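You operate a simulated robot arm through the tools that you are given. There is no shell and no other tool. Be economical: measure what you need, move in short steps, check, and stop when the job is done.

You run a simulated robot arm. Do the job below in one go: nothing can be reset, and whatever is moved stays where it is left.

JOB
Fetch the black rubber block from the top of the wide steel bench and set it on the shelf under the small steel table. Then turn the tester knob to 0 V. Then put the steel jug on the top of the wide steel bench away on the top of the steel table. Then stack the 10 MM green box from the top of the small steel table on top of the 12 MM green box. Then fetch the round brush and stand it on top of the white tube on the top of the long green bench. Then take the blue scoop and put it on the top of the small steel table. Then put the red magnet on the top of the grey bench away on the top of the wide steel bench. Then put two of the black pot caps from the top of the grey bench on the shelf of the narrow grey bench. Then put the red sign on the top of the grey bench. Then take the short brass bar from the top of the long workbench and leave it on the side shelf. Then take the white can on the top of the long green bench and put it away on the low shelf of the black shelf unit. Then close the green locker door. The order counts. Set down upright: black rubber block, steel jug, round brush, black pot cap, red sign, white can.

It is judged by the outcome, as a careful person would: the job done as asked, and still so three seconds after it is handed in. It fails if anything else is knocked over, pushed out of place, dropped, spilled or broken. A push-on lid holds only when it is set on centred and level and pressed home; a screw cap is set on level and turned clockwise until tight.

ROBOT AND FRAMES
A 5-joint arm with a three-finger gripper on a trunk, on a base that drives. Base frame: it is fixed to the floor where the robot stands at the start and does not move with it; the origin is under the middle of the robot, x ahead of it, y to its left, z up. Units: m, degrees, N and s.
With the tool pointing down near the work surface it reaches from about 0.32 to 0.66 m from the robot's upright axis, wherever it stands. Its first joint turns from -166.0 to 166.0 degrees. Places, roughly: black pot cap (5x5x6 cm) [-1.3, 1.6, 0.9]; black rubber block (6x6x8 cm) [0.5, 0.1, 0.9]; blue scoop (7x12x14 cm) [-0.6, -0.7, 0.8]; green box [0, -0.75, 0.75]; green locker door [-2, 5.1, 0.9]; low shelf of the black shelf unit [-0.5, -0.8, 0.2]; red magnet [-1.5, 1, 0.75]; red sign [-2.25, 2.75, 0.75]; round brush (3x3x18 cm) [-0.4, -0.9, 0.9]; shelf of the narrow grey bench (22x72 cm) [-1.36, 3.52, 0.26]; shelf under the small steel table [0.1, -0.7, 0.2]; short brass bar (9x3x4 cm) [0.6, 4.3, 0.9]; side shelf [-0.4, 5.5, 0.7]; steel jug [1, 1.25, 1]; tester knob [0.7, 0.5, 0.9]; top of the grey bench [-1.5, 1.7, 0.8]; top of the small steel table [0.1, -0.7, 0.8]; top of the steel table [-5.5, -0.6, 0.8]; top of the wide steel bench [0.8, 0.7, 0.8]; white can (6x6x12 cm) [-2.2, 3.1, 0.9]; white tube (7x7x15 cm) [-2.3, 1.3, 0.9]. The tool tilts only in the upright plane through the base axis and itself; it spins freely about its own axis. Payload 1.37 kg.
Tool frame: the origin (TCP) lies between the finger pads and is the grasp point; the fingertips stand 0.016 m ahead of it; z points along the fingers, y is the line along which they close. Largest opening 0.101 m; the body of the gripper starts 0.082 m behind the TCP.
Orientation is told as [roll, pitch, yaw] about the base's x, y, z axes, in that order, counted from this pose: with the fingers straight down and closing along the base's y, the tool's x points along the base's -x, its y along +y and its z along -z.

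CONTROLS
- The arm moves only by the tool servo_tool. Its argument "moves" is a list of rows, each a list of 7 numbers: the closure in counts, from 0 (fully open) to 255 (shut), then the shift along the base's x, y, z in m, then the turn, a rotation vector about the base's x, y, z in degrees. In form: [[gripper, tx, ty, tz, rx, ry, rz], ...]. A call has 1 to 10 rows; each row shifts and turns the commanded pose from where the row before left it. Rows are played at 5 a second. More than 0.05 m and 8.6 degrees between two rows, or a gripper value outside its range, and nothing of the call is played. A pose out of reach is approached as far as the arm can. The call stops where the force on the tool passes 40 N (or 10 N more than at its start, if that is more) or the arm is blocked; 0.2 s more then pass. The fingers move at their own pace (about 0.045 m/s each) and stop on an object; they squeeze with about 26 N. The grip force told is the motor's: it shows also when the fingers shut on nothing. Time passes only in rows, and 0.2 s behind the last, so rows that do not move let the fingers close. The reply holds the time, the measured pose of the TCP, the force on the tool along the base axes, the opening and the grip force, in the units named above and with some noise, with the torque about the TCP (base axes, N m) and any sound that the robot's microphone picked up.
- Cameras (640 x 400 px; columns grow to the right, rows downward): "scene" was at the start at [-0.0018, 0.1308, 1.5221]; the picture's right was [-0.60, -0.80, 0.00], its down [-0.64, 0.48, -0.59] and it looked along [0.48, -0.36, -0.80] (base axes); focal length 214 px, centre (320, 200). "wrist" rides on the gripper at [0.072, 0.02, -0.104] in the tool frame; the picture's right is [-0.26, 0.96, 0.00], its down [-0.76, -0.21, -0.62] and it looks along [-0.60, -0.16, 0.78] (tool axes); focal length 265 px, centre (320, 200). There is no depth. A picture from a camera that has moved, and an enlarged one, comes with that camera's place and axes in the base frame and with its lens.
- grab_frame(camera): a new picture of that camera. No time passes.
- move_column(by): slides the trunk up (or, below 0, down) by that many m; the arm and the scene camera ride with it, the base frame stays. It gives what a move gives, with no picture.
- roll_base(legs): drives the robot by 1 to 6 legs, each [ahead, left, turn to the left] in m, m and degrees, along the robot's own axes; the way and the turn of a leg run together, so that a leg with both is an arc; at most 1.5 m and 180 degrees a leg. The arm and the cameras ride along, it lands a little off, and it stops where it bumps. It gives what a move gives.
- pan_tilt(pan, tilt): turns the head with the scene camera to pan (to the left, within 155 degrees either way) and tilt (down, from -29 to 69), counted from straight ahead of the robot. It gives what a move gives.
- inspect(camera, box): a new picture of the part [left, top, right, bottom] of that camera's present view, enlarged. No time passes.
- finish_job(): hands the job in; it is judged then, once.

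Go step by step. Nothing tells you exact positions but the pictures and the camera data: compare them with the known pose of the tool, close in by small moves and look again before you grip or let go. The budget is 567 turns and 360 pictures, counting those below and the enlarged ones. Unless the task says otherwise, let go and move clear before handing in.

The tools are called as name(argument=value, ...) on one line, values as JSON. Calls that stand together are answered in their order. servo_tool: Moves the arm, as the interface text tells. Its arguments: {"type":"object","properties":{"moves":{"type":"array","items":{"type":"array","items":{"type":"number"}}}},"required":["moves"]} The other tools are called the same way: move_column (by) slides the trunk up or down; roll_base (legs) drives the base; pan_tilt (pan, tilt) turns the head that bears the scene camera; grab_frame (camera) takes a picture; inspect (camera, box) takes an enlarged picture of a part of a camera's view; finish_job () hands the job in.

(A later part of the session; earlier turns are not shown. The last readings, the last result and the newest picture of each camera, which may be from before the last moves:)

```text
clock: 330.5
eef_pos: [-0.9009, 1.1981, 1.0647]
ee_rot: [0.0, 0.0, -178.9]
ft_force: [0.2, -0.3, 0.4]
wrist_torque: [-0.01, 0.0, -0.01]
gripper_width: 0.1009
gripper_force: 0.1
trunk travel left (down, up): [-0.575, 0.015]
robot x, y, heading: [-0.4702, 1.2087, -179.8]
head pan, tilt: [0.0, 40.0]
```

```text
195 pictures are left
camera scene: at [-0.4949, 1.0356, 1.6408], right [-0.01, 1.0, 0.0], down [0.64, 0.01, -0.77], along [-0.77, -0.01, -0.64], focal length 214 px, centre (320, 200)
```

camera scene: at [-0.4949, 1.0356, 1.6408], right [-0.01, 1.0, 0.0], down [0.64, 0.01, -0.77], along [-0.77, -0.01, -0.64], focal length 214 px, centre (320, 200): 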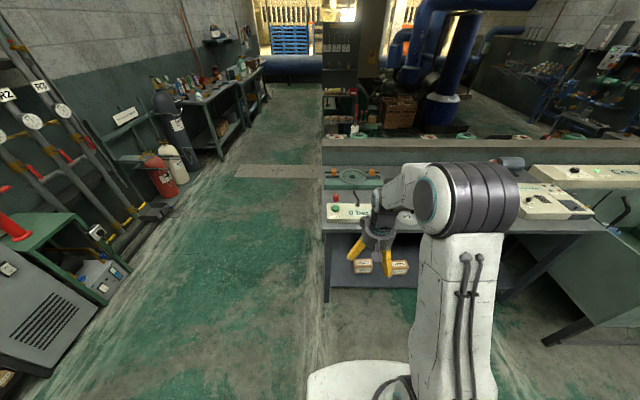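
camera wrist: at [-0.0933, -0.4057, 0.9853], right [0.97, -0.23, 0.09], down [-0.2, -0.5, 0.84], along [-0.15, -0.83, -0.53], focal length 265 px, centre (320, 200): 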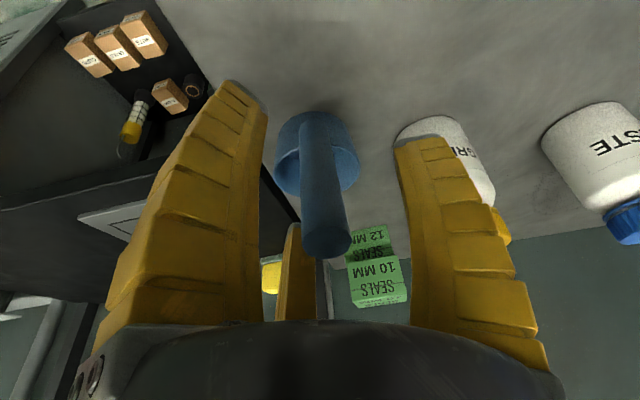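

inspect(camera="scene", box=[310, 140, 470, 300])

grab_frame(camera="wrist")

```text
2.50 times, centred on (390, 220) of scene
camera zoom: at [-0.4949, 1.0356, 1.6408], right [-0.01, 1.0, 0.0], down [0.64, 0.01, -0.77], along [-0.77, -0.01, -0.64], focal length 536 px, centre (145, 150)
```

zoom: 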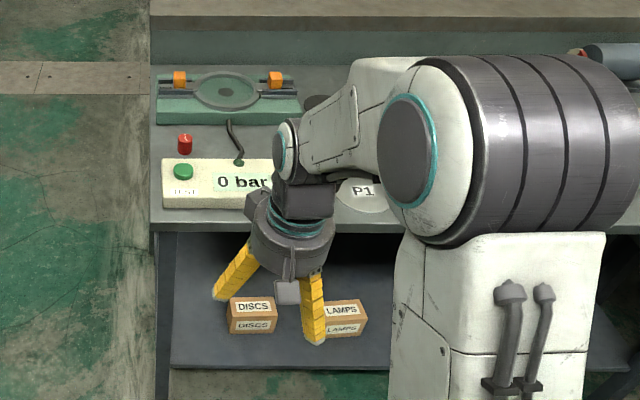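

```text
193 pictures are left
camera wrist: at [-0.8291, 1.1806, 1.1686], right [-0.25, -0.97, 0.0], down [-0.76, 0.19, 0.62], along [-0.6, 0.15, -0.78], focal length 265 px, centre (320, 200)
```

wrist: 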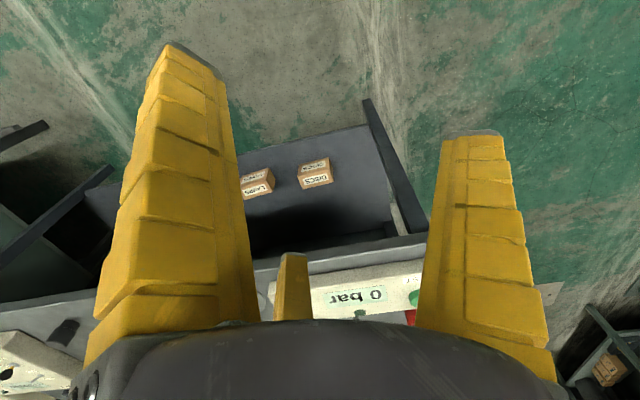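

roll_base(legs=[[0.42, 0.06, 0]])

servo_tool(moves=[[0, -0.04, 0, 0.0, 0, 0, 0], [0, -0.04, 0, 0, 0, 0, 0]])

grab_frame(camera="wrist")

inspect(camera="scene", box=[310, 180, 440, 300])

```text
clock: 333.1
eef_pos: [-1.3166, 1.1355, 1.0643]
ee_rot: [0.0, -0.1, -179.0]
ft_force: [-0.6, -0.1, -1.0]
wrist_torque: [0.0, -0.01, 0.01]
gripper_width: 0.1006
gripper_force: 0.0
trunk travel left (down, up): [-0.575, 0.015]
robot x, y, heading: [-0.8859, 1.1464, -179.7]
head pan, tilt: [0.0, 40.0]
```

```text
clock: 333.7
eef_pos: [-1.3971, 1.1354, 1.0651]
ee_rot: [0.0, 0.0, -178.9]
ft_force: [-0.1, -0.2, -0.4]
wrist_torque: [0.01, -0.04, 0.0]
gripper_width: 0.1007
gripper_force: 0.0
trunk travel left (down, up): [-0.575, 0.015]
robot x, y, heading: [-0.8885, 1.1521, -179.7]
head pan, tilt: [0.0, 40.0]
```

```text
192 pictures are left
camera wrist: at [-1.3251, 1.1177, 1.1682], right [-0.25, -0.97, 0.0], down [-0.76, 0.19, 0.62], along [-0.6, 0.15, -0.78], focal length 265 px, centre (320, 200)
```

wrist: 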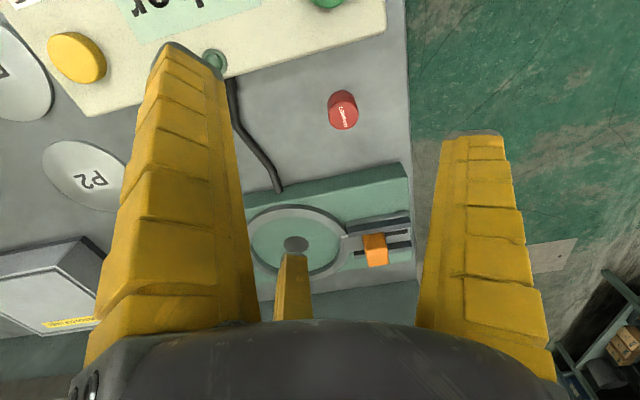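

```text
3.33 times, centred on (375, 240) of scene
camera zoom: at [-0.9113, 0.9727, 1.6408], right [-0.01, 1.0, 0.0], down [0.64, 0.0, -0.77], along [-0.77, -0.01, -0.64], focal length 715 px, centre (137, 67)
```

zoom: 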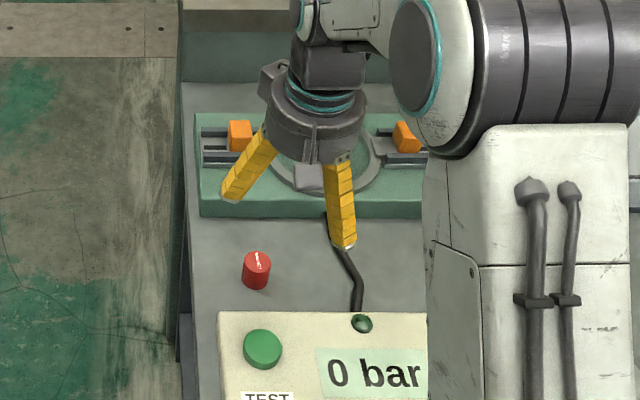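

servo_tool(moves=[[80, -0.024, -0.012, -0.04, 0, 0, 0], [80, -0.023, -0.011, -0.04, 0, 0, 0], [80, 0, 0, -0.04, 0, 0, 0]])

grab_frame(camera="wrist")

inspect(camera="scene", box=[310, 180, 440, 300])

```text
clock: 334.5
eef_pos: [-1.4432, 1.1115, 0.9426]
ee_rot: [0.0, 0.0, -179.0]
ft_force: [-0.6, -0.1, 0.6]
wrist_torque: [-0.05, 0.0, -0.04]
gripper_width: 0.0722
gripper_force: 2.0
trunk travel left (down, up): [-0.575, 0.015]
robot x, y, heading: [-0.8874, 1.1452, -179.6]
head pan, tilt: [0.0, 40.0]
```

```text
190 pictures are left
camera wrist: at [-1.3714, 1.0938, 1.0468], right [-0.25, -0.97, 0.0], down [-0.76, 0.19, 0.62], along [-0.6, 0.15, -0.78], focal length 265 px, centre (320, 200)
```

wrist: 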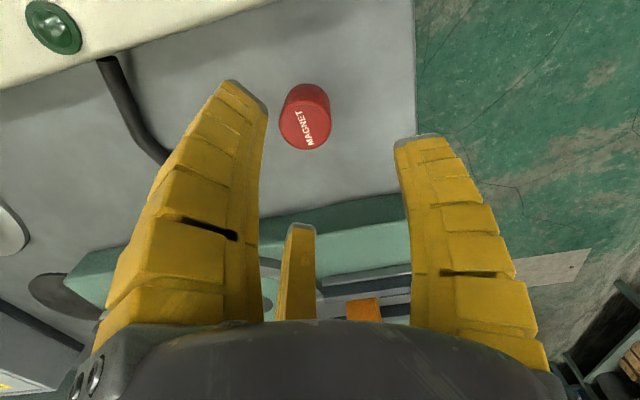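

```text
3.33 times, centred on (375, 240) of scene
camera zoom: at [-0.9111, 0.9727, 1.6409], right [-0.01, 1.0, 0.0], down [0.64, 0.0, -0.77], along [-0.77, -0.01, -0.64], focal length 715 px, centre (137, 67)
```

zoom: 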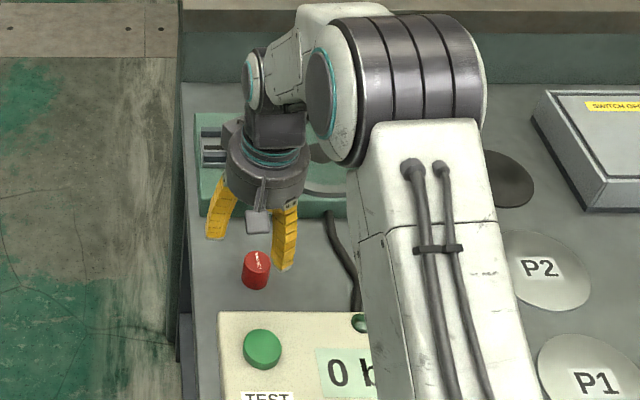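

servo_tool(moves=[[80, 0.007, 0.0035, -0.025, 0, 0, 0], [80, 0, 0, -0.02, 0, 0, 0]])

grab_frame(camera="wrist")

```text
clock: 335.1
eef_pos: [-1.4356, 1.1167, 0.8985]
ee_rot: [-0.1, 0.0, -179.0]
ft_force: [0.4, -0.1, 0.2]
wrist_torque: [0.01, -0.05, -0.01]
gripper_width: 0.0721
gripper_force: 2.3
trunk travel left (down, up): [-0.575, 0.015]
robot x, y, heading: [-0.8848, 1.1515, -179.8]
head pan, tilt: [0.0, 40.0]
```

```text
188 pictures are left
camera wrist: at [-1.3646, 1.0981, 1.0027], right [-0.25, -0.97, 0.0], down [-0.76, 0.19, 0.62], along [-0.6, 0.15, -0.78], focal length 265 px, centre (320, 200)
```

wrist: 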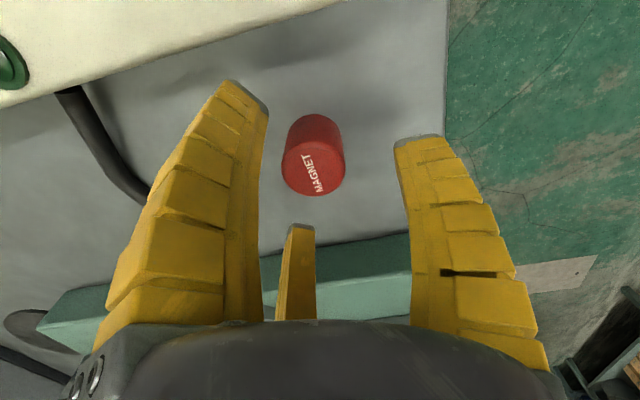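

servo_tool(moves=[[80, 0.004, 0.001, -0.022, 0, 0, 0], [140, 0, 0, 0, 0, 0, 0], [200, 0, 0, 0, 0, 0, 0], [255, 0, 0, 0, 0, 0, 0], [255, 0, 0, 0, 0, 0, 0]])

servo_tool(moves=[[255, 0, 0, 0.03, 0, 0, 0], [255, 0, 0, 0.04, 0, 0, 0]])

grab_frame(camera="wrist")

```text
clock: 336.3
eef_pos: [-1.4318, 1.118, 0.878]
ee_rot: [0.0, -0.1, -179.0]
ft_force: [-0.5, -0.3, 4.0]
wrist_torque: [-0.07, 0.05, 0.01]
gripper_width: 0.0284
gripper_force: 26.0
trunk travel left (down, up): [-0.575, 0.015]
robot x, y, heading: [-0.8866, 1.1453, -179.5]
head pan, tilt: [0.0, 40.0]
```

```text
clock: 336.9
eef_pos: [-1.4324, 1.1183, 0.9482]
ee_rot: [0.1, -0.1, -179.0]
ft_force: [0.3, 0.0, -1.6]
wrist_torque: [-0.02, 0.01, -0.03]
gripper_width: 0.0264
gripper_force: 26.0
trunk travel left (down, up): [-0.575, 0.015]
robot x, y, heading: [-0.8848, 1.1436, -179.5]
head pan, tilt: [0.0, 40.0]
```

```text
187 pictures are left
camera wrist: at [-1.3604, 1.0999, 1.0519], right [-0.25, -0.97, 0.0], down [-0.76, 0.19, 0.62], along [-0.6, 0.15, -0.78], focal length 265 px, centre (320, 200)
```

wrist: 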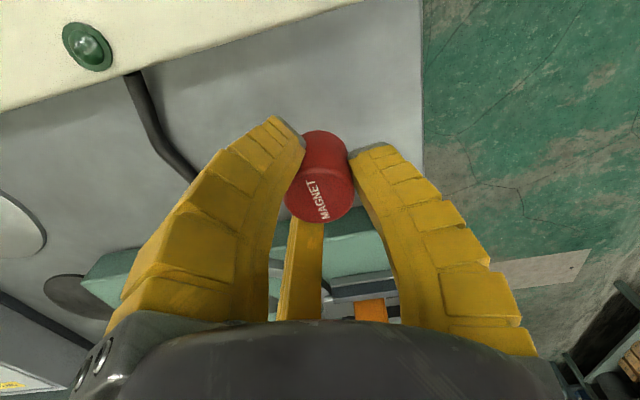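

servo_tool(moves=[[255, 0.04, 0, 0.03, 0, 0, 0], [255, 0.045, 0, 0.02, 0, 0, 0], [255, 0.045, 0, 0.02, 0, 0, 0]])

roll_base(legs=[[-0.5, 0, 0], [0, 0, 179.5], [0.3, 0.3, 0]])

grab_frame(camera="scene")

```text
clock: 337.7
eef_pos: [-1.3003, 1.1177, 1.0181]
ee_rot: [-0.1, -0.1, -179.1]
ft_force: [1.0, -0.2, -0.5]
wrist_torque: [0.01, 0.04, 0.02]
gripper_width: 0.0262
gripper_force: 26.0
trunk travel left (down, up): [-0.575, 0.015]
robot x, y, heading: [-0.8836, 1.1489, -179.9]
head pan, tilt: [0.0, 40.0]
```

```text
clock: 350.2
eef_pos: [0.325, 1.4938, 1.0161]
ee_rot: [0.0, 0.1, 1.8]
ft_force: [-0.4, 0.3, -1.2]
wrist_torque: [-0.01, -0.01, -0.01]
gripper_width: 0.0254
gripper_force: 25.6
trunk travel left (down, up): [-0.575, 0.015]
robot x, y, heading: [-0.0933, 1.4616, 1.0]
head pan, tilt: [0.0, 40.0]
```

```text
186 pictures are left
camera scene: at [-0.0699, 1.634, 1.6408], right [0.02, -1.0, 0.0], down [-0.64, -0.01, -0.77], along [0.77, 0.02, -0.64], focal length 214 px, centre (320, 200)
```

scene: 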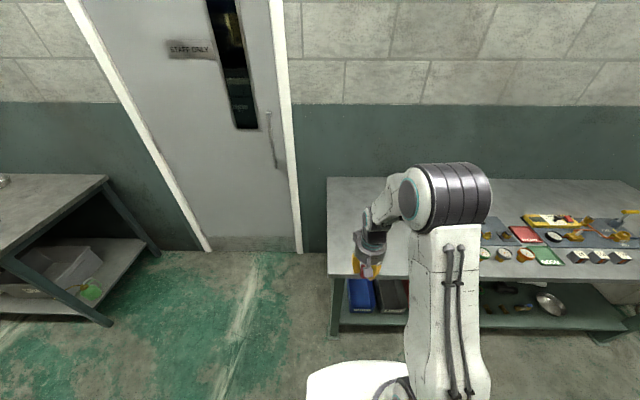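

roll_base(legs=[[0.12, 0, 0]])

servo_tool(moves=[[255, 0.04, -0.012, 0, 0, 0, 0], [255, 0.04, -0.012, -0.02, 0, 0, 0], [255, 0.035, -0.012, -0.04, 0, 0, 0]])

grab_frame(camera="wrist")

grab_frame(camera="scene")

```text
clock: 351.5
eef_pos: [0.4455, 1.4965, 1.0167]
ee_rot: [-0.1, 0.0, 1.7]
ft_force: [0.7, -0.1, -1.1]
wrist_torque: [-0.03, 0.03, 0.0]
gripper_width: 0.0256
gripper_force: 26.0
trunk travel left (down, up): [-0.575, 0.015]
robot x, y, heading: [0.03, 1.4615, 0.9]
head pan, tilt: [0.0, 40.0]
```

```text
refused: row 3 steps farther than a row can; nothing moved
```

```text
185 pictures are left
camera wrist: at [0.3722, 1.5143, 1.1207], right [0.24, 0.97, 0.0], down [0.76, -0.18, 0.62], along [0.6, -0.15, -0.78], focal length 265 px, centre (320, 200)
```

wrist: 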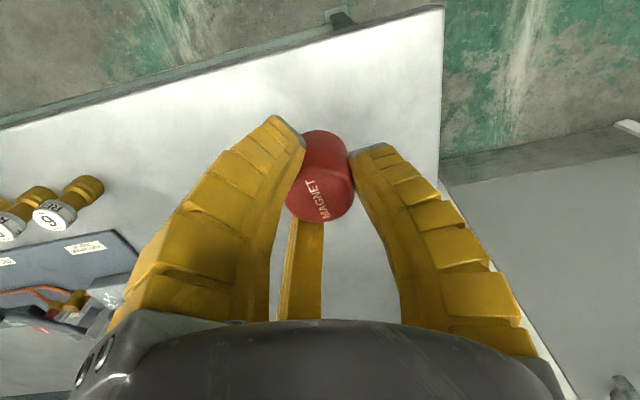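

```text
184 pictures are left
camera scene: at [0.0518, 1.6358, 1.6408], right [0.02, -1.0, 0.0], down [-0.64, -0.01, -0.77], along [0.77, 0.01, -0.64], focal length 214 px, centre (320, 200)
```

scene: 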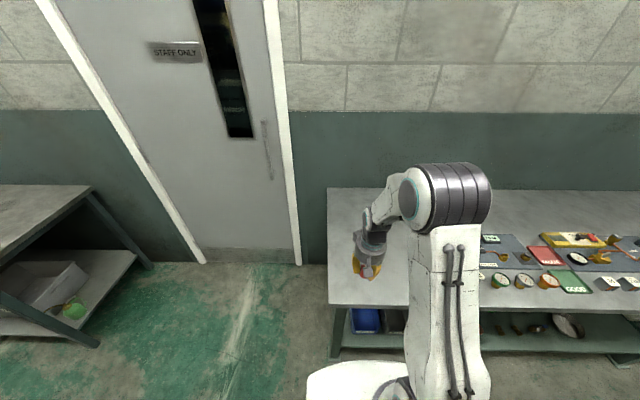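

servo_tool(moves=[[255, 0.04, -0.012, 0, 0, 0, 0], [255, 0.04, -0.012, -0.02, 0, 0, 0], [255, 0.03, -0.012, -0.035, 0, 0, 0], [255, 0, 0, -0.04, 0, 0, 0], [255, 0, 0, -0.025, 0, 0, 0]])

servo_tool(moves=[[255, 0, 0, -0.008, 0, 0, 0], [255, 0, 0, -0.004, 0, 0, 0]])

servo_tool(moves=[[255, 0, 0, -0.004, 0, 0, 0], [255, 0, 0, 0, 0, 0, 0]])

```text
clock: 352.7
eef_pos: [0.5547, 1.4599, 0.8955]
ee_rot: [0.0, -0.1, 1.7]
ft_force: [1.0, -0.4, -1.7]
wrist_torque: [0.02, -0.02, 0.01]
gripper_width: 0.0255
gripper_force: 26.2
trunk travel left (down, up): [-0.575, 0.015]
robot x, y, heading: [0.0336, 1.4599, 1.1]
head pan, tilt: [0.0, 40.0]
```

```text
clock: 353.3
eef_pos: [0.5549, 1.459, 0.8857]
ee_rot: [0.0, 0.1, 1.7]
ft_force: [-0.1, -0.2, -1.3]
wrist_torque: [0.03, -0.03, 0.03]
gripper_width: 0.0255
gripper_force: 26.5
trunk travel left (down, up): [-0.575, 0.015]
robot x, y, heading: [0.0268, 1.4592, 1.1]
head pan, tilt: [0.0, 40.0]
```

```text
clock: 353.9
eef_pos: [0.5538, 1.4612, 0.8816]
ee_rot: [-0.1, 0.1, 1.7]
ft_force: [-0.1, -0.2, -0.9]
wrist_torque: [-0.03, 0.01, 0.02]
gripper_width: 0.0253
gripper_force: 25.7
trunk travel left (down, up): [-0.575, 0.015]
robot x, y, heading: [0.0297, 1.4613, 1.2]
head pan, tilt: [0.0, 40.0]
```

servo_tool(moves=[[255, 0, 0, -0.004, 0, 0, 0], [255, 0, 0, 0, 0, 0, 0]])

servo_tool(moves=[[255, 0, 0, -0.004, 0, 0, 0], [255, 0, 0, 0, 0, 0, 0]])

grab_frame(camera="wrist")

```text
clock: 354.5
eef_pos: [0.5544, 1.4595, 0.8781]
ee_rot: [0.0, -0.1, 1.7]
ft_force: [-1.4, -0.9, 12.7]
wrist_torque: [0.2, -0.04, -0.01]
gripper_width: 0.0257
gripper_force: 25.9
trunk travel left (down, up): [-0.575, 0.015]
robot x, y, heading: [0.0256, 1.4595, 1.1]
head pan, tilt: [0.0, 40.0]
```

```text
clock: 355.1
eef_pos: [0.554, 1.459, 0.8743]
ee_rot: [0.0, -0.2, 1.7]
ft_force: [1.2, -3.1, 20.0]
wrist_torque: [-0.04, 0.1, -0.1]
gripper_width: 0.0293
gripper_force: 26.4
trunk travel left (down, up): [-0.575, 0.015]
robot x, y, heading: [0.0285, 1.4596, 1.2]
head pan, tilt: [0.0, 40.0]
```

```text
183 pictures are left
camera wrist: at [0.4807, 1.4778, 0.978], right [0.24, 0.97, 0.0], down [0.76, -0.19, 0.62], along [0.61, -0.15, -0.78], focal length 265 px, centre (320, 200)
```

wrist: 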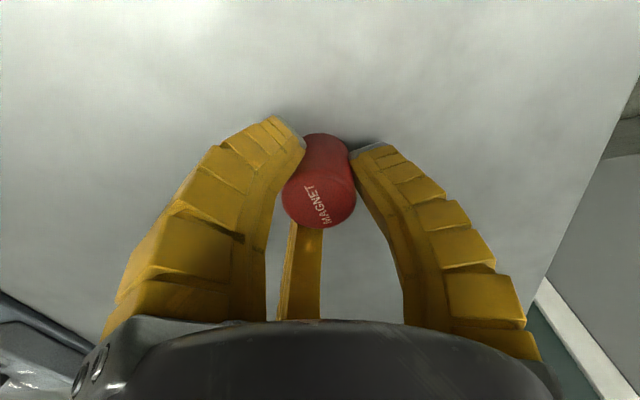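

servo_tool(moves=[[255, 0, 0, 0.004, 0, 0, 0], [200, 0, 0, 0, 0, 0, 0], [140, 0, 0, 0, 0, 0, 0], [90, 0, 0, 0, 0, 0, 0], [60, 0, 0, 0, 0, 0, 0], [60, 0, 0, 0.03, 0, 0, 0], [60, 0, 0, 0.04, 0, 0, 0], [0, -0.02, 0, 0.04, 0, 0, 0], [0, -0.04, 0, 0.02, 0, 0, 0], [0, -0.045, 0, 0, 0, 0, 0]])

grab_frame(camera="wrist")

```text
clock: 357.3
eef_pos: [0.4474, 1.4597, 1.0093]
ee_rot: [0.0, -0.1, 1.8]
ft_force: [-0.2, -0.2, 0.2]
wrist_torque: [0.04, -0.04, 0.01]
gripper_width: 0.1004
gripper_force: 0.0
trunk travel left (down, up): [-0.575, 0.015]
robot x, y, heading: [0.0285, 1.4591, 0.9]
head pan, tilt: [0.0, 40.0]
```

```text
182 pictures are left
camera wrist: at [0.3742, 1.478, 1.1116], right [0.24, 0.97, 0.0], down [0.76, -0.18, 0.62], along [0.6, -0.15, -0.78], focal length 265 px, centre (320, 200)
```

wrist: 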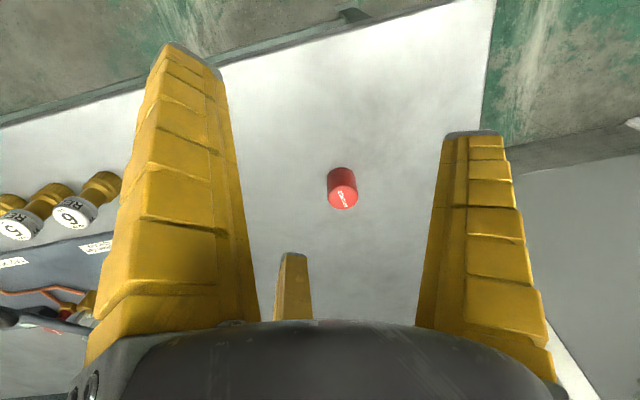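

Magnet is on the wide bench. Now the pot caps on the grey bench.

roll_base(legs=[[-0.35, 0.1, 0], [0, 0, 179], [0.45, 0, 0]])

pan_tilt(pan=0, tilt=40)

grab_frame(camera="scene")

pan_tilt(pan=-55, tilt=30)

grab_frame(camera="scene")

```text
clock: 369.2
eef_pos: [-1.1878, 1.5497, 1.006]
ee_rot: [0.0, 0.0, -178.6]
ft_force: [-0.4, 1.1, -0.1]
wrist_torque: [0.03, -0.01, 0.01]
gripper_width: 0.1007
gripper_force: 0.0
trunk travel left (down, up): [-0.575, 0.015]
robot x, y, heading: [-0.7718, 1.5467, -178.9]
head pan, tilt: [0.0, 40.0]
```

```text
clock: 369.8
eef_pos: [-1.1891, 1.5499, 1.0077]
ee_rot: [0.0, 0.0, -178.7]
ft_force: [-0.4, 0.3, 0.4]
wrist_torque: [0.0, 0.02, 0.0]
gripper_width: 0.1008
gripper_force: 0.0
trunk travel left (down, up): [-0.575, 0.015]
robot x, y, heading: [-0.7695, 1.5441, -179.1]
head pan, tilt: [0.0, 40.0]
```

```text
181 pictures are left
camera scene: at [-0.7911, 1.3712, 1.6409], right [-0.01, 1.0, 0.0], down [0.64, 0.01, -0.77], along [-0.77, -0.01, -0.64], focal length 214 px, centre (320, 200)
```

scene: 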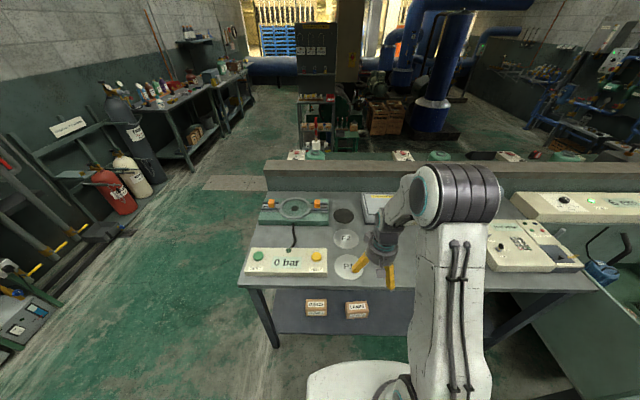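

```text
clock: 371.1
eef_pos: [-1.1886, 1.5497, 1.0076]
ee_rot: [0.0, 0.0, -178.6]
ft_force: [0.3, -0.1, 0.1]
wrist_torque: [-0.03, 0.01, 0.0]
gripper_width: 0.1005
gripper_force: 0.0
trunk travel left (down, up): [-0.575, 0.015]
robot x, y, heading: [-0.768, 1.5457, -179.0]
head pan, tilt: [-55.0, 30.0]
```

```text
180 pictures are left
camera scene: at [-0.7593, 1.4457, 1.6562], right [0.81, 0.59, 0.0], down [0.29, -0.41, -0.87], along [-0.51, 0.7, -0.5], focal length 214 px, centre (320, 200)
```

scene: 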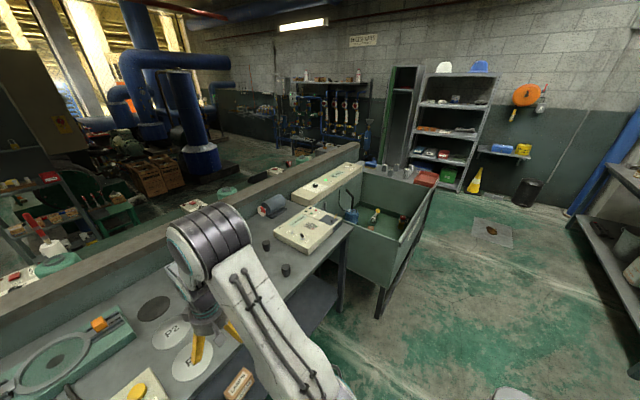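

inspect(camera="scene", box=[220, 180, 360, 300])

inspect(camera="scene", box=[330, 60, 560, 220])

```text
3.33 times, centred on (290, 240) of scene
camera zoom: at [-0.7593, 1.4457, 1.6562], right [0.81, 0.59, 0.0], down [0.29, -0.41, -0.87], along [-0.51, 0.7, -0.5], focal length 715 px, centre (420, 67)
```

zoom: 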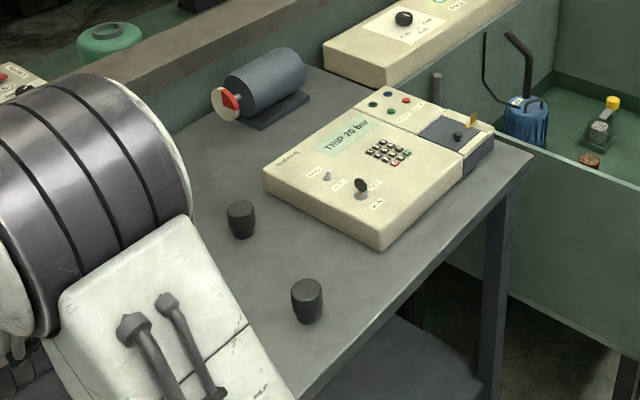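

```text
2.50 times, centred on (445, 140) of scene
camera zoom: at [-0.7593, 1.4457, 1.6562], right [0.81, 0.59, 0.0], down [0.29, -0.41, -0.87], along [-0.51, 0.7, -0.5], focal length 536 px, centre (8, 350)
```

zoom: 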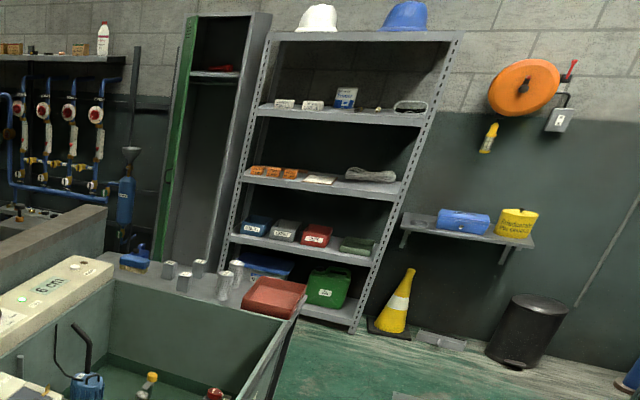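

Two black caps are in view at about [-1.30, 1.92] and [-1.50, 1.98]. I move in front of the nearer one.

roll_base(legs=[[0, -0.37, -1.0]])

pan_tilt(pan=10, tilt=50)

grab_frame(camera="wrist")

grab_frame(camera="scene")

```text
clock: 373.4
eef_pos: [-1.1908, 1.9245, 1.0071]
ee_rot: [0.0, 0.0, -179.4]
ft_force: [0.1, -0.5, -0.8]
wrist_torque: [0.01, -0.01, 0.0]
gripper_width: 0.1006
gripper_force: 0.1
trunk travel left (down, up): [-0.575, 0.015]
robot x, y, heading: [-0.7709, 1.9143, 179.8]
head pan, tilt: [-55.0, 30.0]
```

```text
clock: 374.8
eef_pos: [-1.1891, 1.9248, 1.0069]
ee_rot: [0.1, 0.0, -179.5]
ft_force: [-0.6, 0.3, 0.5]
wrist_torque: [0.04, 0.01, 0.01]
gripper_width: 0.1003
gripper_force: 0.1
trunk travel left (down, up): [-0.575, 0.015]
robot x, y, heading: [-0.7711, 1.9131, 179.8]
head pan, tilt: [10.0, 50.0]
```

```text
177 pictures are left
camera wrist: at [-1.1189, 1.9053, 1.1111], right [-0.26, -0.97, 0.0], down [-0.76, 0.2, 0.62], along [-0.6, 0.16, -0.78], focal length 265 px, centre (320, 200)
```

wrist: 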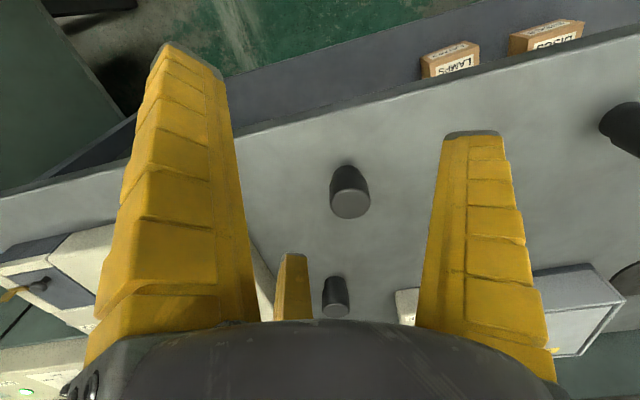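

```text
176 pictures are left
camera scene: at [-0.7874, 1.7256, 1.6267], right [-0.17, 0.99, 0.0], down [0.75, 0.13, -0.64], along [-0.63, -0.11, -0.77], focal length 214 px, centre (320, 200)
```

scene: 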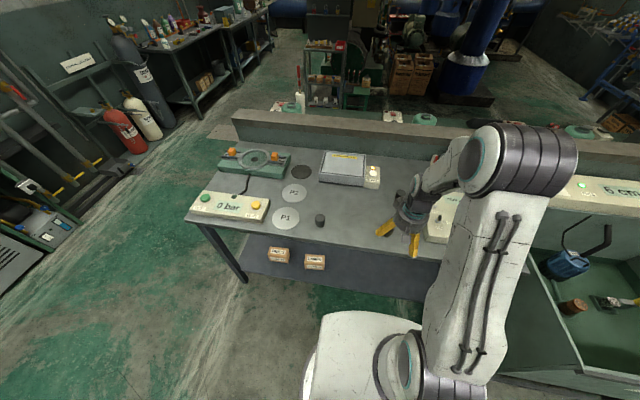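

servo_tool(moves=[[60, -0.035, -0.003, -0.02, 0, 0, 0], [60, -0.035, -0.003, -0.02, 0, 0, 0], [60, -0.03, -0.001, -0.03, 0, 0, 0]])

grab_frame(camera="wrist")

```text
clock: 375.6
eef_pos: [-1.2911, 1.918, 0.936]
ee_rot: [0.0, 0.0, -179.5]
ft_force: [0.0, -1.2, -0.3]
wrist_torque: [0.01, 0.0, 0.0]
gripper_width: 0.0794
gripper_force: 1.8
trunk travel left (down, up): [-0.575, 0.015]
robot x, y, heading: [-0.7712, 1.913, 179.5]
head pan, tilt: [10.0, 50.0]
```

```text
175 pictures are left
camera wrist: at [-1.2205, 1.8992, 1.0402], right [-0.26, -0.97, 0.0], down [-0.76, 0.2, 0.62], along [-0.6, 0.16, -0.78], focal length 265 px, centre (320, 200)
```

wrist: 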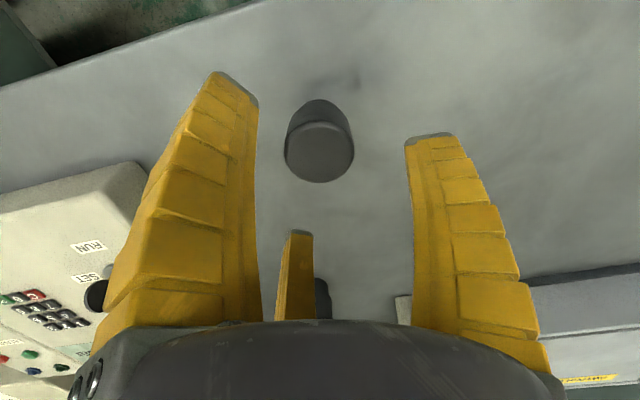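

servo_tool(moves=[[60, 0, 0, -0.03, 0, 0, 0], [60, 0, 0, -0.028, 0, 0, 0], [140, 0, 0, 0, 0, 0, 0], [255, 0, 0, 0, 0, 0, 0], [255, 0, 0, 0, 0, 0, 0], [255, 0, 0, 0, 0, 0, 0]])

servo_tool(moves=[[255, 0, 0, 0.03, 0, 0, 0], [255, 0.02, 0, 0.04, 0, 0, 0], [255, 0.03, 0, 0.03, 0, 0, 0]])

grab_frame(camera="wrist")

```text
clock: 377.0
eef_pos: [-1.2912, 1.9184, 0.879]
ee_rot: [0.0, -0.1, -179.4]
ft_force: [0.3, -0.7, 6.1]
wrist_torque: [-0.07, -0.07, 0.01]
gripper_width: 0.0365
gripper_force: 25.9
trunk travel left (down, up): [-0.575, 0.015]
robot x, y, heading: [-0.7728, 1.9161, 180.1]
head pan, tilt: [10.0, 50.0]
```

```text
clock: 377.8
eef_pos: [-1.2394, 1.9175, 0.9786]
ee_rot: [0.1, 0.0, -179.5]
ft_force: [-0.2, -0.1, 0.7]
wrist_torque: [0.03, 0.0, -0.03]
gripper_width: 0.0353
gripper_force: 26.3
trunk travel left (down, up): [-0.575, 0.015]
robot x, y, heading: [-0.7697, 1.9153, 179.9]
head pan, tilt: [10.0, 50.0]
```

```text
174 pictures are left
camera wrist: at [-1.1677, 1.8993, 1.083], right [-0.26, -0.97, 0.0], down [-0.76, 0.2, 0.62], along [-0.6, 0.16, -0.78], focal length 265 px, centre (320, 200)
```

wrist: 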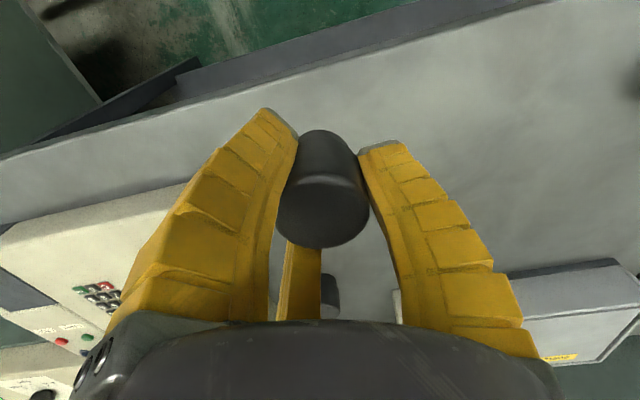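

servo_tool(moves=[[255, 0.04, 0, 0.02, 0, 0, 0]])

roll_base(legs=[[-0.35, 0, 0], [0, -0.8, 0], [0, -0.8, 0]])

pan_tilt(pan=10, tilt=40)

grab_frame(camera="scene")

```text
clock: 378.2
eef_pos: [-1.1988, 1.9191, 0.9993]
ee_rot: [0.0, -0.1, -179.5]
ft_force: [-0.8, -0.1, -0.7]
wrist_torque: [0.0, 0.03, 0.0]
gripper_width: 0.0352
gripper_force: 26.2
trunk travel left (down, up): [-0.575, 0.015]
robot x, y, heading: [-0.7691, 1.9195, 179.8]
head pan, tilt: [10.0, 50.0]
```

```text
clock: 388.3
eef_pos: [-0.8415, 3.5243, 0.998]
ee_rot: [0.0, 0.1, -179.4]
ft_force: [0.7, 0.2, -0.9]
wrist_torque: [0.01, -0.02, -0.01]
gripper_width: 0.0353
gripper_force: 26.1
trunk travel left (down, up): [-0.575, 0.015]
robot x, y, heading: [-0.4125, 3.5212, 179.8]
head pan, tilt: [10.0, 50.0]
```

```text
clock: 389.0
eef_pos: [-0.8415, 3.5221, 0.9975]
ee_rot: [0.1, 0.1, -179.5]
ft_force: [-0.3, -0.1, 0.3]
wrist_torque: [-0.03, 0.02, -0.03]
gripper_width: 0.0355
gripper_force: 25.8
trunk travel left (down, up): [-0.575, 0.015]
robot x, y, heading: [-0.4098, 3.5218, 179.6]
head pan, tilt: [10.0, 40.0]
```

```text
173 pictures are left
camera scene: at [-0.4364, 3.3298, 1.6408], right [-0.17, 0.98, 0.0], down [0.63, 0.11, -0.77], along [-0.75, -0.13, -0.64], focal length 214 px, centre (320, 200)
```

scene: 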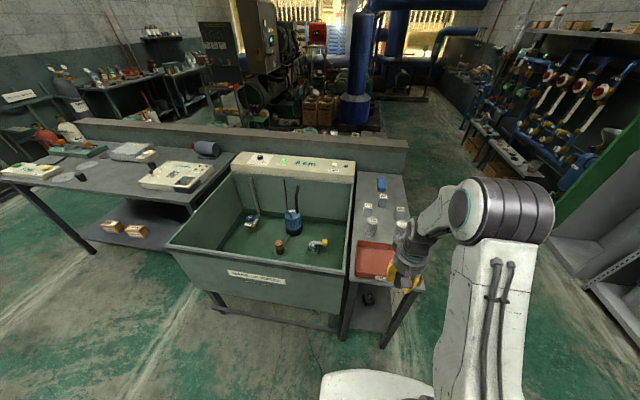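

inspect(camera="scene", box=[320, 170, 440, 350])

pan_tilt(pan=-30, tilt=40)

grab_frame(camera="scene")

```text
2.22 times, centred on (380, 260) of scene
camera zoom: at [-0.4364, 3.3298, 1.6408], right [-0.17, 0.98, 0.0], down [0.63, 0.11, -0.77], along [-0.75, -0.13, -0.64], focal length 477 px, centre (187, 67)
```

zoom: 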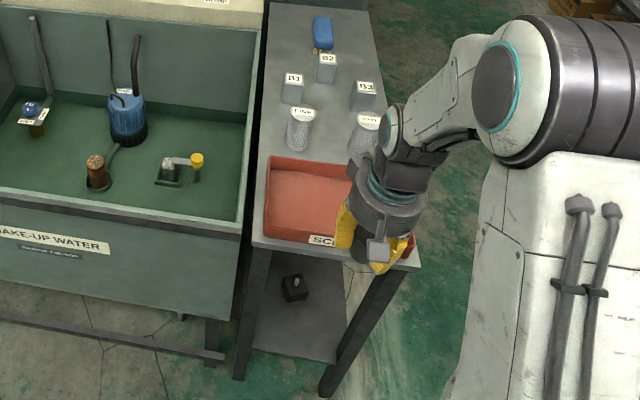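

```text
clock: 390.1
eef_pos: [-0.8429, 3.524, 0.9986]
ee_rot: [0.1, 0.0, -179.5]
ft_force: [-0.1, 0.9, -1.2]
wrist_torque: [0.01, 0.02, 0.0]
gripper_width: 0.0354
gripper_force: 26.1
trunk travel left (down, up): [-0.575, 0.015]
robot x, y, heading: [-0.4116, 3.5234, 179.7]
head pan, tilt: [-30.0, 40.0]
```

```text
171 pictures are left
camera scene: at [-0.4263, 3.3869, 1.6409], right [0.5, 0.87, 0.0], down [0.56, -0.32, -0.77], along [-0.66, 0.38, -0.64], focal length 214 px, centre (320, 200)
```

scene: 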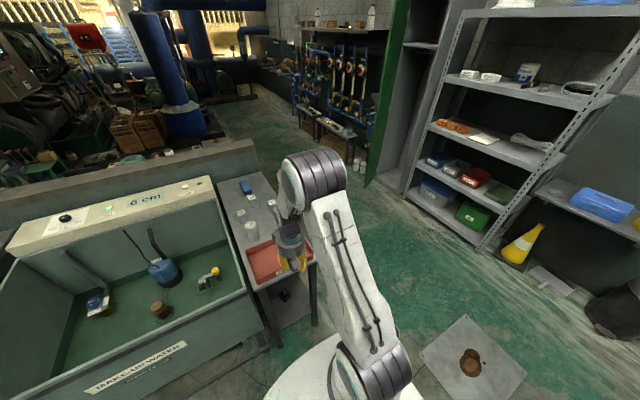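

The shelf already has a black block near its end; there is room further along. I'll approach the narrow bench from its open +y side, facing −y.

roll_base(legs=[[0, -0.66, 0], [0.93, 0, 0], [0, 0, 90]])

pan_tilt(pan=10, tilt=60)

grab_frame(camera="scene")

grab_frame(camera="wrist")

```text
clock: 394.0
eef_pos: [-0.762, 4.2814, 0.9973]
ee_rot: [-0.5, 0.2, -179.7]
ft_force: [0.4, 0.0, -1.4]
wrist_torque: [-0.02, -0.01, 0.0]
gripper_width: 0.0355
gripper_force: 25.3
trunk travel left (down, up): [-0.575, 0.015]
robot x, y, heading: [-0.3347, 4.2505, 179.5]
head pan, tilt: [-30.0, 40.0]
stopped in leg 2: the robot was blocked; the commanded pose is now the measured one
```

```text
clock: 395.0
eef_pos: [-0.7646, 4.2753, 0.9963]
ee_rot: [-0.7, 0.2, -179.6]
ft_force: [0.0, 0.5, 0.6]
wrist_torque: [0.01, 0.04, 0.02]
gripper_width: 0.0353
gripper_force: 25.9
trunk travel left (down, up): [-0.575, 0.015]
robot x, y, heading: [-0.3343, 4.2526, 179.7]
head pan, tilt: [10.0, 60.0]
```

```text
170 pictures are left
camera scene: at [-0.3433, 4.0458, 1.6136], right [-0.17, 0.99, 0.01], down [0.85, 0.15, -0.5], along [-0.49, -0.07, -0.87], focal length 214 px, centre (320, 200)
```

scene: 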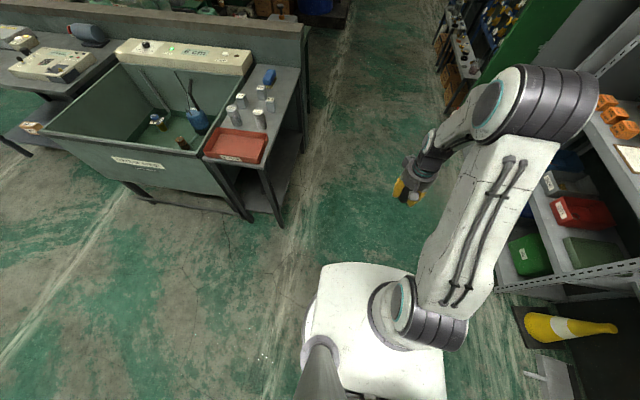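

```text
169 pictures are left
camera wrist: at [-0.6934, 4.2572, 1.1008], right [-0.26, -0.97, -0.01], down [-0.76, 0.2, 0.62], along [-0.6, 0.17, -0.78], focal length 265 px, centre (320, 200)
```

wrist: 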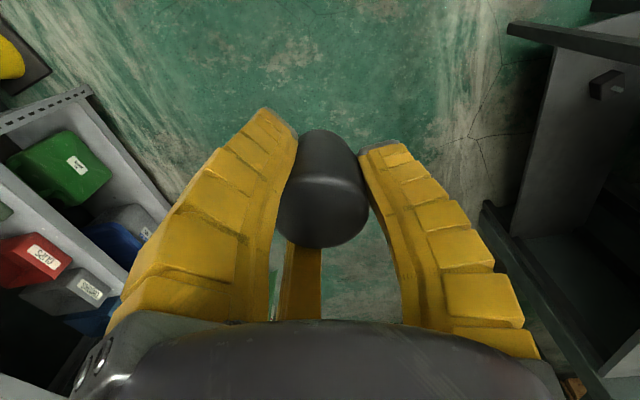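

The base ran onto the raised floor plate there. I move off it toward −y and continue along x.

roll_base(legs=[[0, 0.2, 0]])

grab_frame(camera="scene")

```text
clock: 396.6
eef_pos: [-0.756, 4.0854, 0.9972]
ee_rot: [-0.7, 0.1, -179.9]
ft_force: [0.4, -0.1, -0.5]
wrist_torque: [0.02, 0.06, -0.01]
gripper_width: 0.0352
gripper_force: 25.6
trunk travel left (down, up): [-0.575, 0.015]
robot x, y, heading: [-0.3292, 4.0619, 179.4]
head pan, tilt: [10.0, 60.0]
```

```text
168 pictures are left
camera scene: at [-0.3356, 3.8528, 1.6136], right [-0.17, 0.99, 0.01], down [0.85, 0.15, -0.5], along [-0.49, -0.07, -0.87], focal length 214 px, centre (320, 200)
```

scene: 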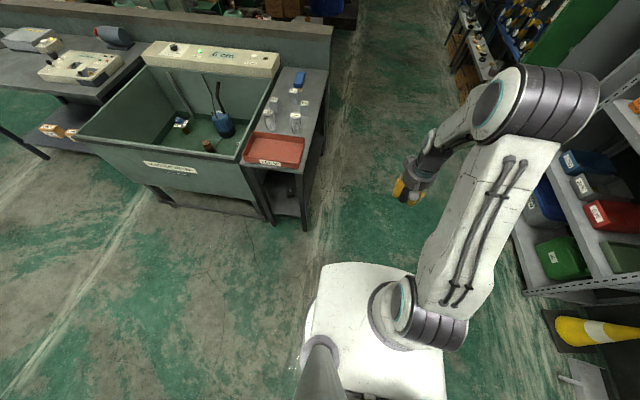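

roll_base(legs=[[0, 0.06, 0], [0.5, 0, 0]])

roll_base(legs=[[0.48, 0, 0]])

grab_frame(camera="scene")

```text
clock: 400.2
eef_pos: [-1.26, 4.0415, 0.9939]
ee_rot: [0.0, 0.1, -179.6]
ft_force: [-0.2, -0.4, -0.9]
wrist_torque: [0.0, 0.01, 0.01]
gripper_width: 0.0352
gripper_force: 25.4
trunk travel left (down, up): [-0.575, 0.015]
robot x, y, heading: [-0.8297, 4.004, 179.3]
head pan, tilt: [10.0, 60.0]
```

```text
clock: 403.0
eef_pos: [-1.7356, 4.0466, 0.9937]
ee_rot: [0.0, 0.1, -180.1]
ft_force: [-0.7, 0.0, -0.6]
wrist_torque: [0.02, 0.01, -0.01]
gripper_width: 0.0351
gripper_force: 25.8
trunk travel left (down, up): [-0.575, 0.015]
robot x, y, heading: [-1.3095, 4.0036, 179.0]
head pan, tilt: [10.0, 60.0]
```

```text
167 pictures are left
camera scene: at [-1.3157, 3.8203, 1.6141], right [-0.16, 0.99, 0.0], down [0.85, 0.14, -0.5], along [-0.49, -0.08, -0.87], focal length 214 px, centre (320, 200)
```

scene: 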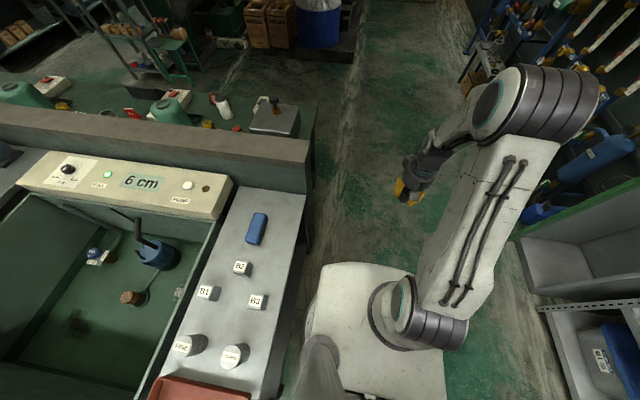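

roll_base(legs=[[0, -0.18, 0], [0, 0, 91]])

pan_tilt(pan=15, tilt=60)

grab_frame(camera="scene")

grab_frame(camera="wrist")

```text
clock: 408.4
eef_pos: [-1.3362, 3.7585, 0.9945]
ee_rot: [0.1, 0.2, -89.0]
ft_force: [-0.1, 0.0, -0.6]
wrist_torque: [0.01, -0.01, 0.0]
gripper_width: 0.0351
gripper_force: 25.2
trunk travel left (down, up): [-0.575, 0.015]
robot x, y, heading: [-1.3049, 4.1886, -89.7]
head pan, tilt: [10.0, 60.0]
```

```text
clock: 409.0
eef_pos: [-1.3368, 3.7586, 0.9947]
ee_rot: [0.0, 0.1, -89.0]
ft_force: [-0.5, 0.2, -0.9]
wrist_torque: [0.02, -0.01, 0.01]
gripper_width: 0.0351
gripper_force: 26.3
trunk travel left (down, up): [-0.575, 0.015]
robot x, y, heading: [-1.3043, 4.1874, -89.7]
head pan, tilt: [15.0, 60.0]
```

```text
166 pictures are left
camera scene: at [-1.1128, 4.184, 1.6141], right [-0.96, -0.26, 0.0], down [-0.23, 0.84, -0.5], along [0.13, -0.48, -0.87], focal length 214 px, centre (320, 200)
```

scene: 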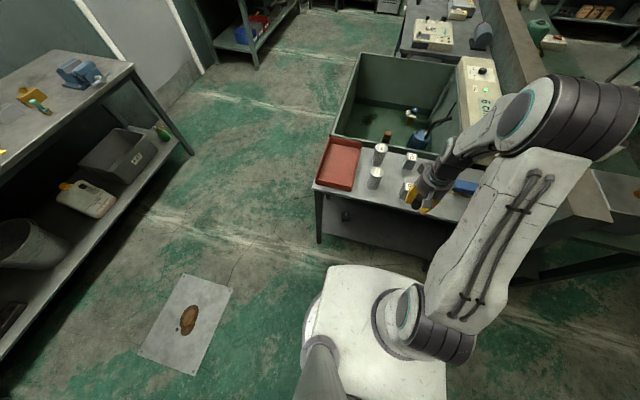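

```text
165 pictures are left
camera wrist: at [-1.3192, 3.8312, 1.0991], right [0.97, -0.25, 0.0], down [-0.19, -0.76, 0.62], along [-0.15, -0.6, -0.79], focal length 265 px, centre (320, 200)
```

wrist: 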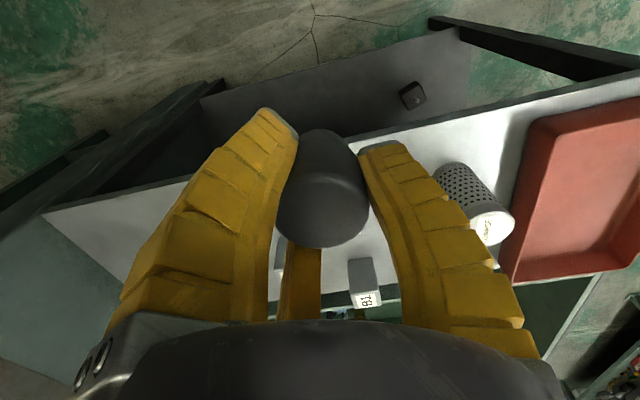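

roll_base(legs=[[-0.1, 0, 0]])

move_column(by=-0.4)

move_column(by=-0.17)

servo_tool(moves=[[255, 0, 0, -0.03, 0, 0, 0], [255, 0, -0.01, -0.03, 0, 0, 0], [255, 0, -0.03, -0.02, 0, 0, 0], [255, 0, -0.03, -0.01, 0, 0, 0], [255, 0, -0.03, 0, 0, 0, 0]])

grab_frame(camera="wrist")

grab_frame(camera="scene")

```text
clock: 410.2
eef_pos: [-1.3365, 3.8586, 0.9963]
ee_rot: [-0.1, 0.2, -88.9]
ft_force: [0.0, 0.2, -0.7]
wrist_torque: [-0.03, 0.0, 0.02]
gripper_width: 0.0353
gripper_force: 25.9
trunk travel left (down, up): [-0.575, 0.015]
robot x, y, heading: [-1.3061, 4.2855, -89.5]
head pan, tilt: [15.0, 60.0]
```

```text
clock: 414.0
eef_pos: [-1.337, 3.8582, 0.595]
ee_rot: [0.0, 0.2, -89.1]
ft_force: [0.0, 0.2, -0.1]
wrist_torque: [0.01, -0.01, -0.01]
gripper_width: 0.0347
gripper_force: 26.5
trunk travel left (down, up): [-0.175, 0.415]
robot x, y, heading: [-1.3046, 4.2915, -89.7]
head pan, tilt: [15.0, 60.0]
```

```text
clock: 415.9
eef_pos: [-1.3372, 3.8582, 0.4247]
ee_rot: [0.0, 0.1, -88.9]
ft_force: [0.1, -0.5, -0.4]
wrist_torque: [0.0, -0.01, -0.02]
gripper_width: 0.0346
gripper_force: 26.2
trunk travel left (down, up): [-0.005, 0.585]
robot x, y, heading: [-1.3086, 4.2872, -89.6]
head pan, tilt: [15.0, 60.0]
```

```text
clock: 417.1
eef_pos: [-1.3382, 3.7569, 0.3352]
ee_rot: [0.0, 0.1, -89.0]
ft_force: [-0.4, -0.3, -0.1]
wrist_torque: [0.01, 0.02, 0.02]
gripper_width: 0.0349
gripper_force: 26.1
trunk travel left (down, up): [-0.005, 0.585]
robot x, y, heading: [-1.3045, 4.2917, -89.5]
head pan, tilt: [15.0, 60.0]
```

```text
164 pictures are left
camera wrist: at [-1.3197, 3.8302, 0.4391], right [0.97, -0.25, 0.0], down [-0.19, -0.76, 0.62], along [-0.15, -0.6, -0.79], focal length 265 px, centre (320, 200)
```

wrist: 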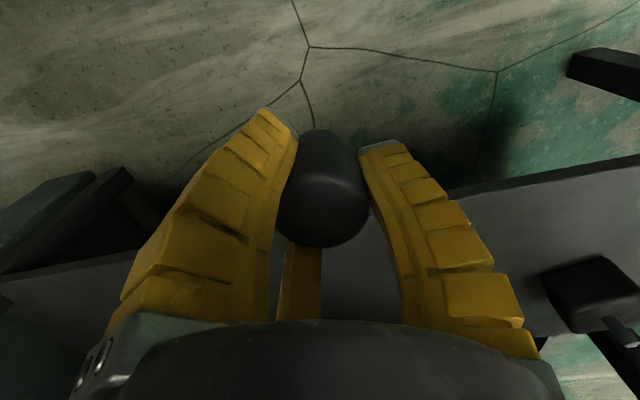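

```text
163 pictures are left
camera scene: at [-1.1134, 4.2838, 1.0441], right [-0.96, -0.27, 0.0], down [-0.23, 0.83, -0.5], along [0.13, -0.48, -0.87], focal length 214 px, centre (320, 200)
```

scene: 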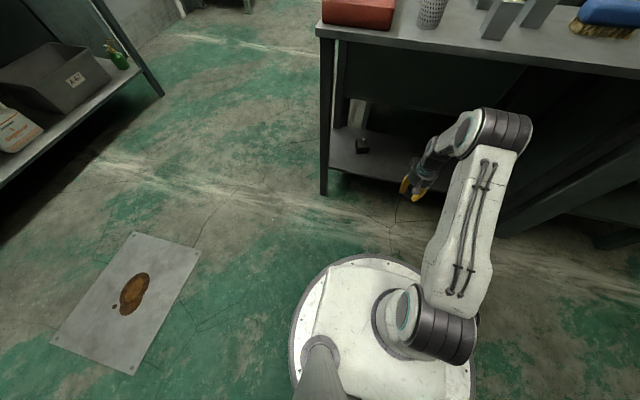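

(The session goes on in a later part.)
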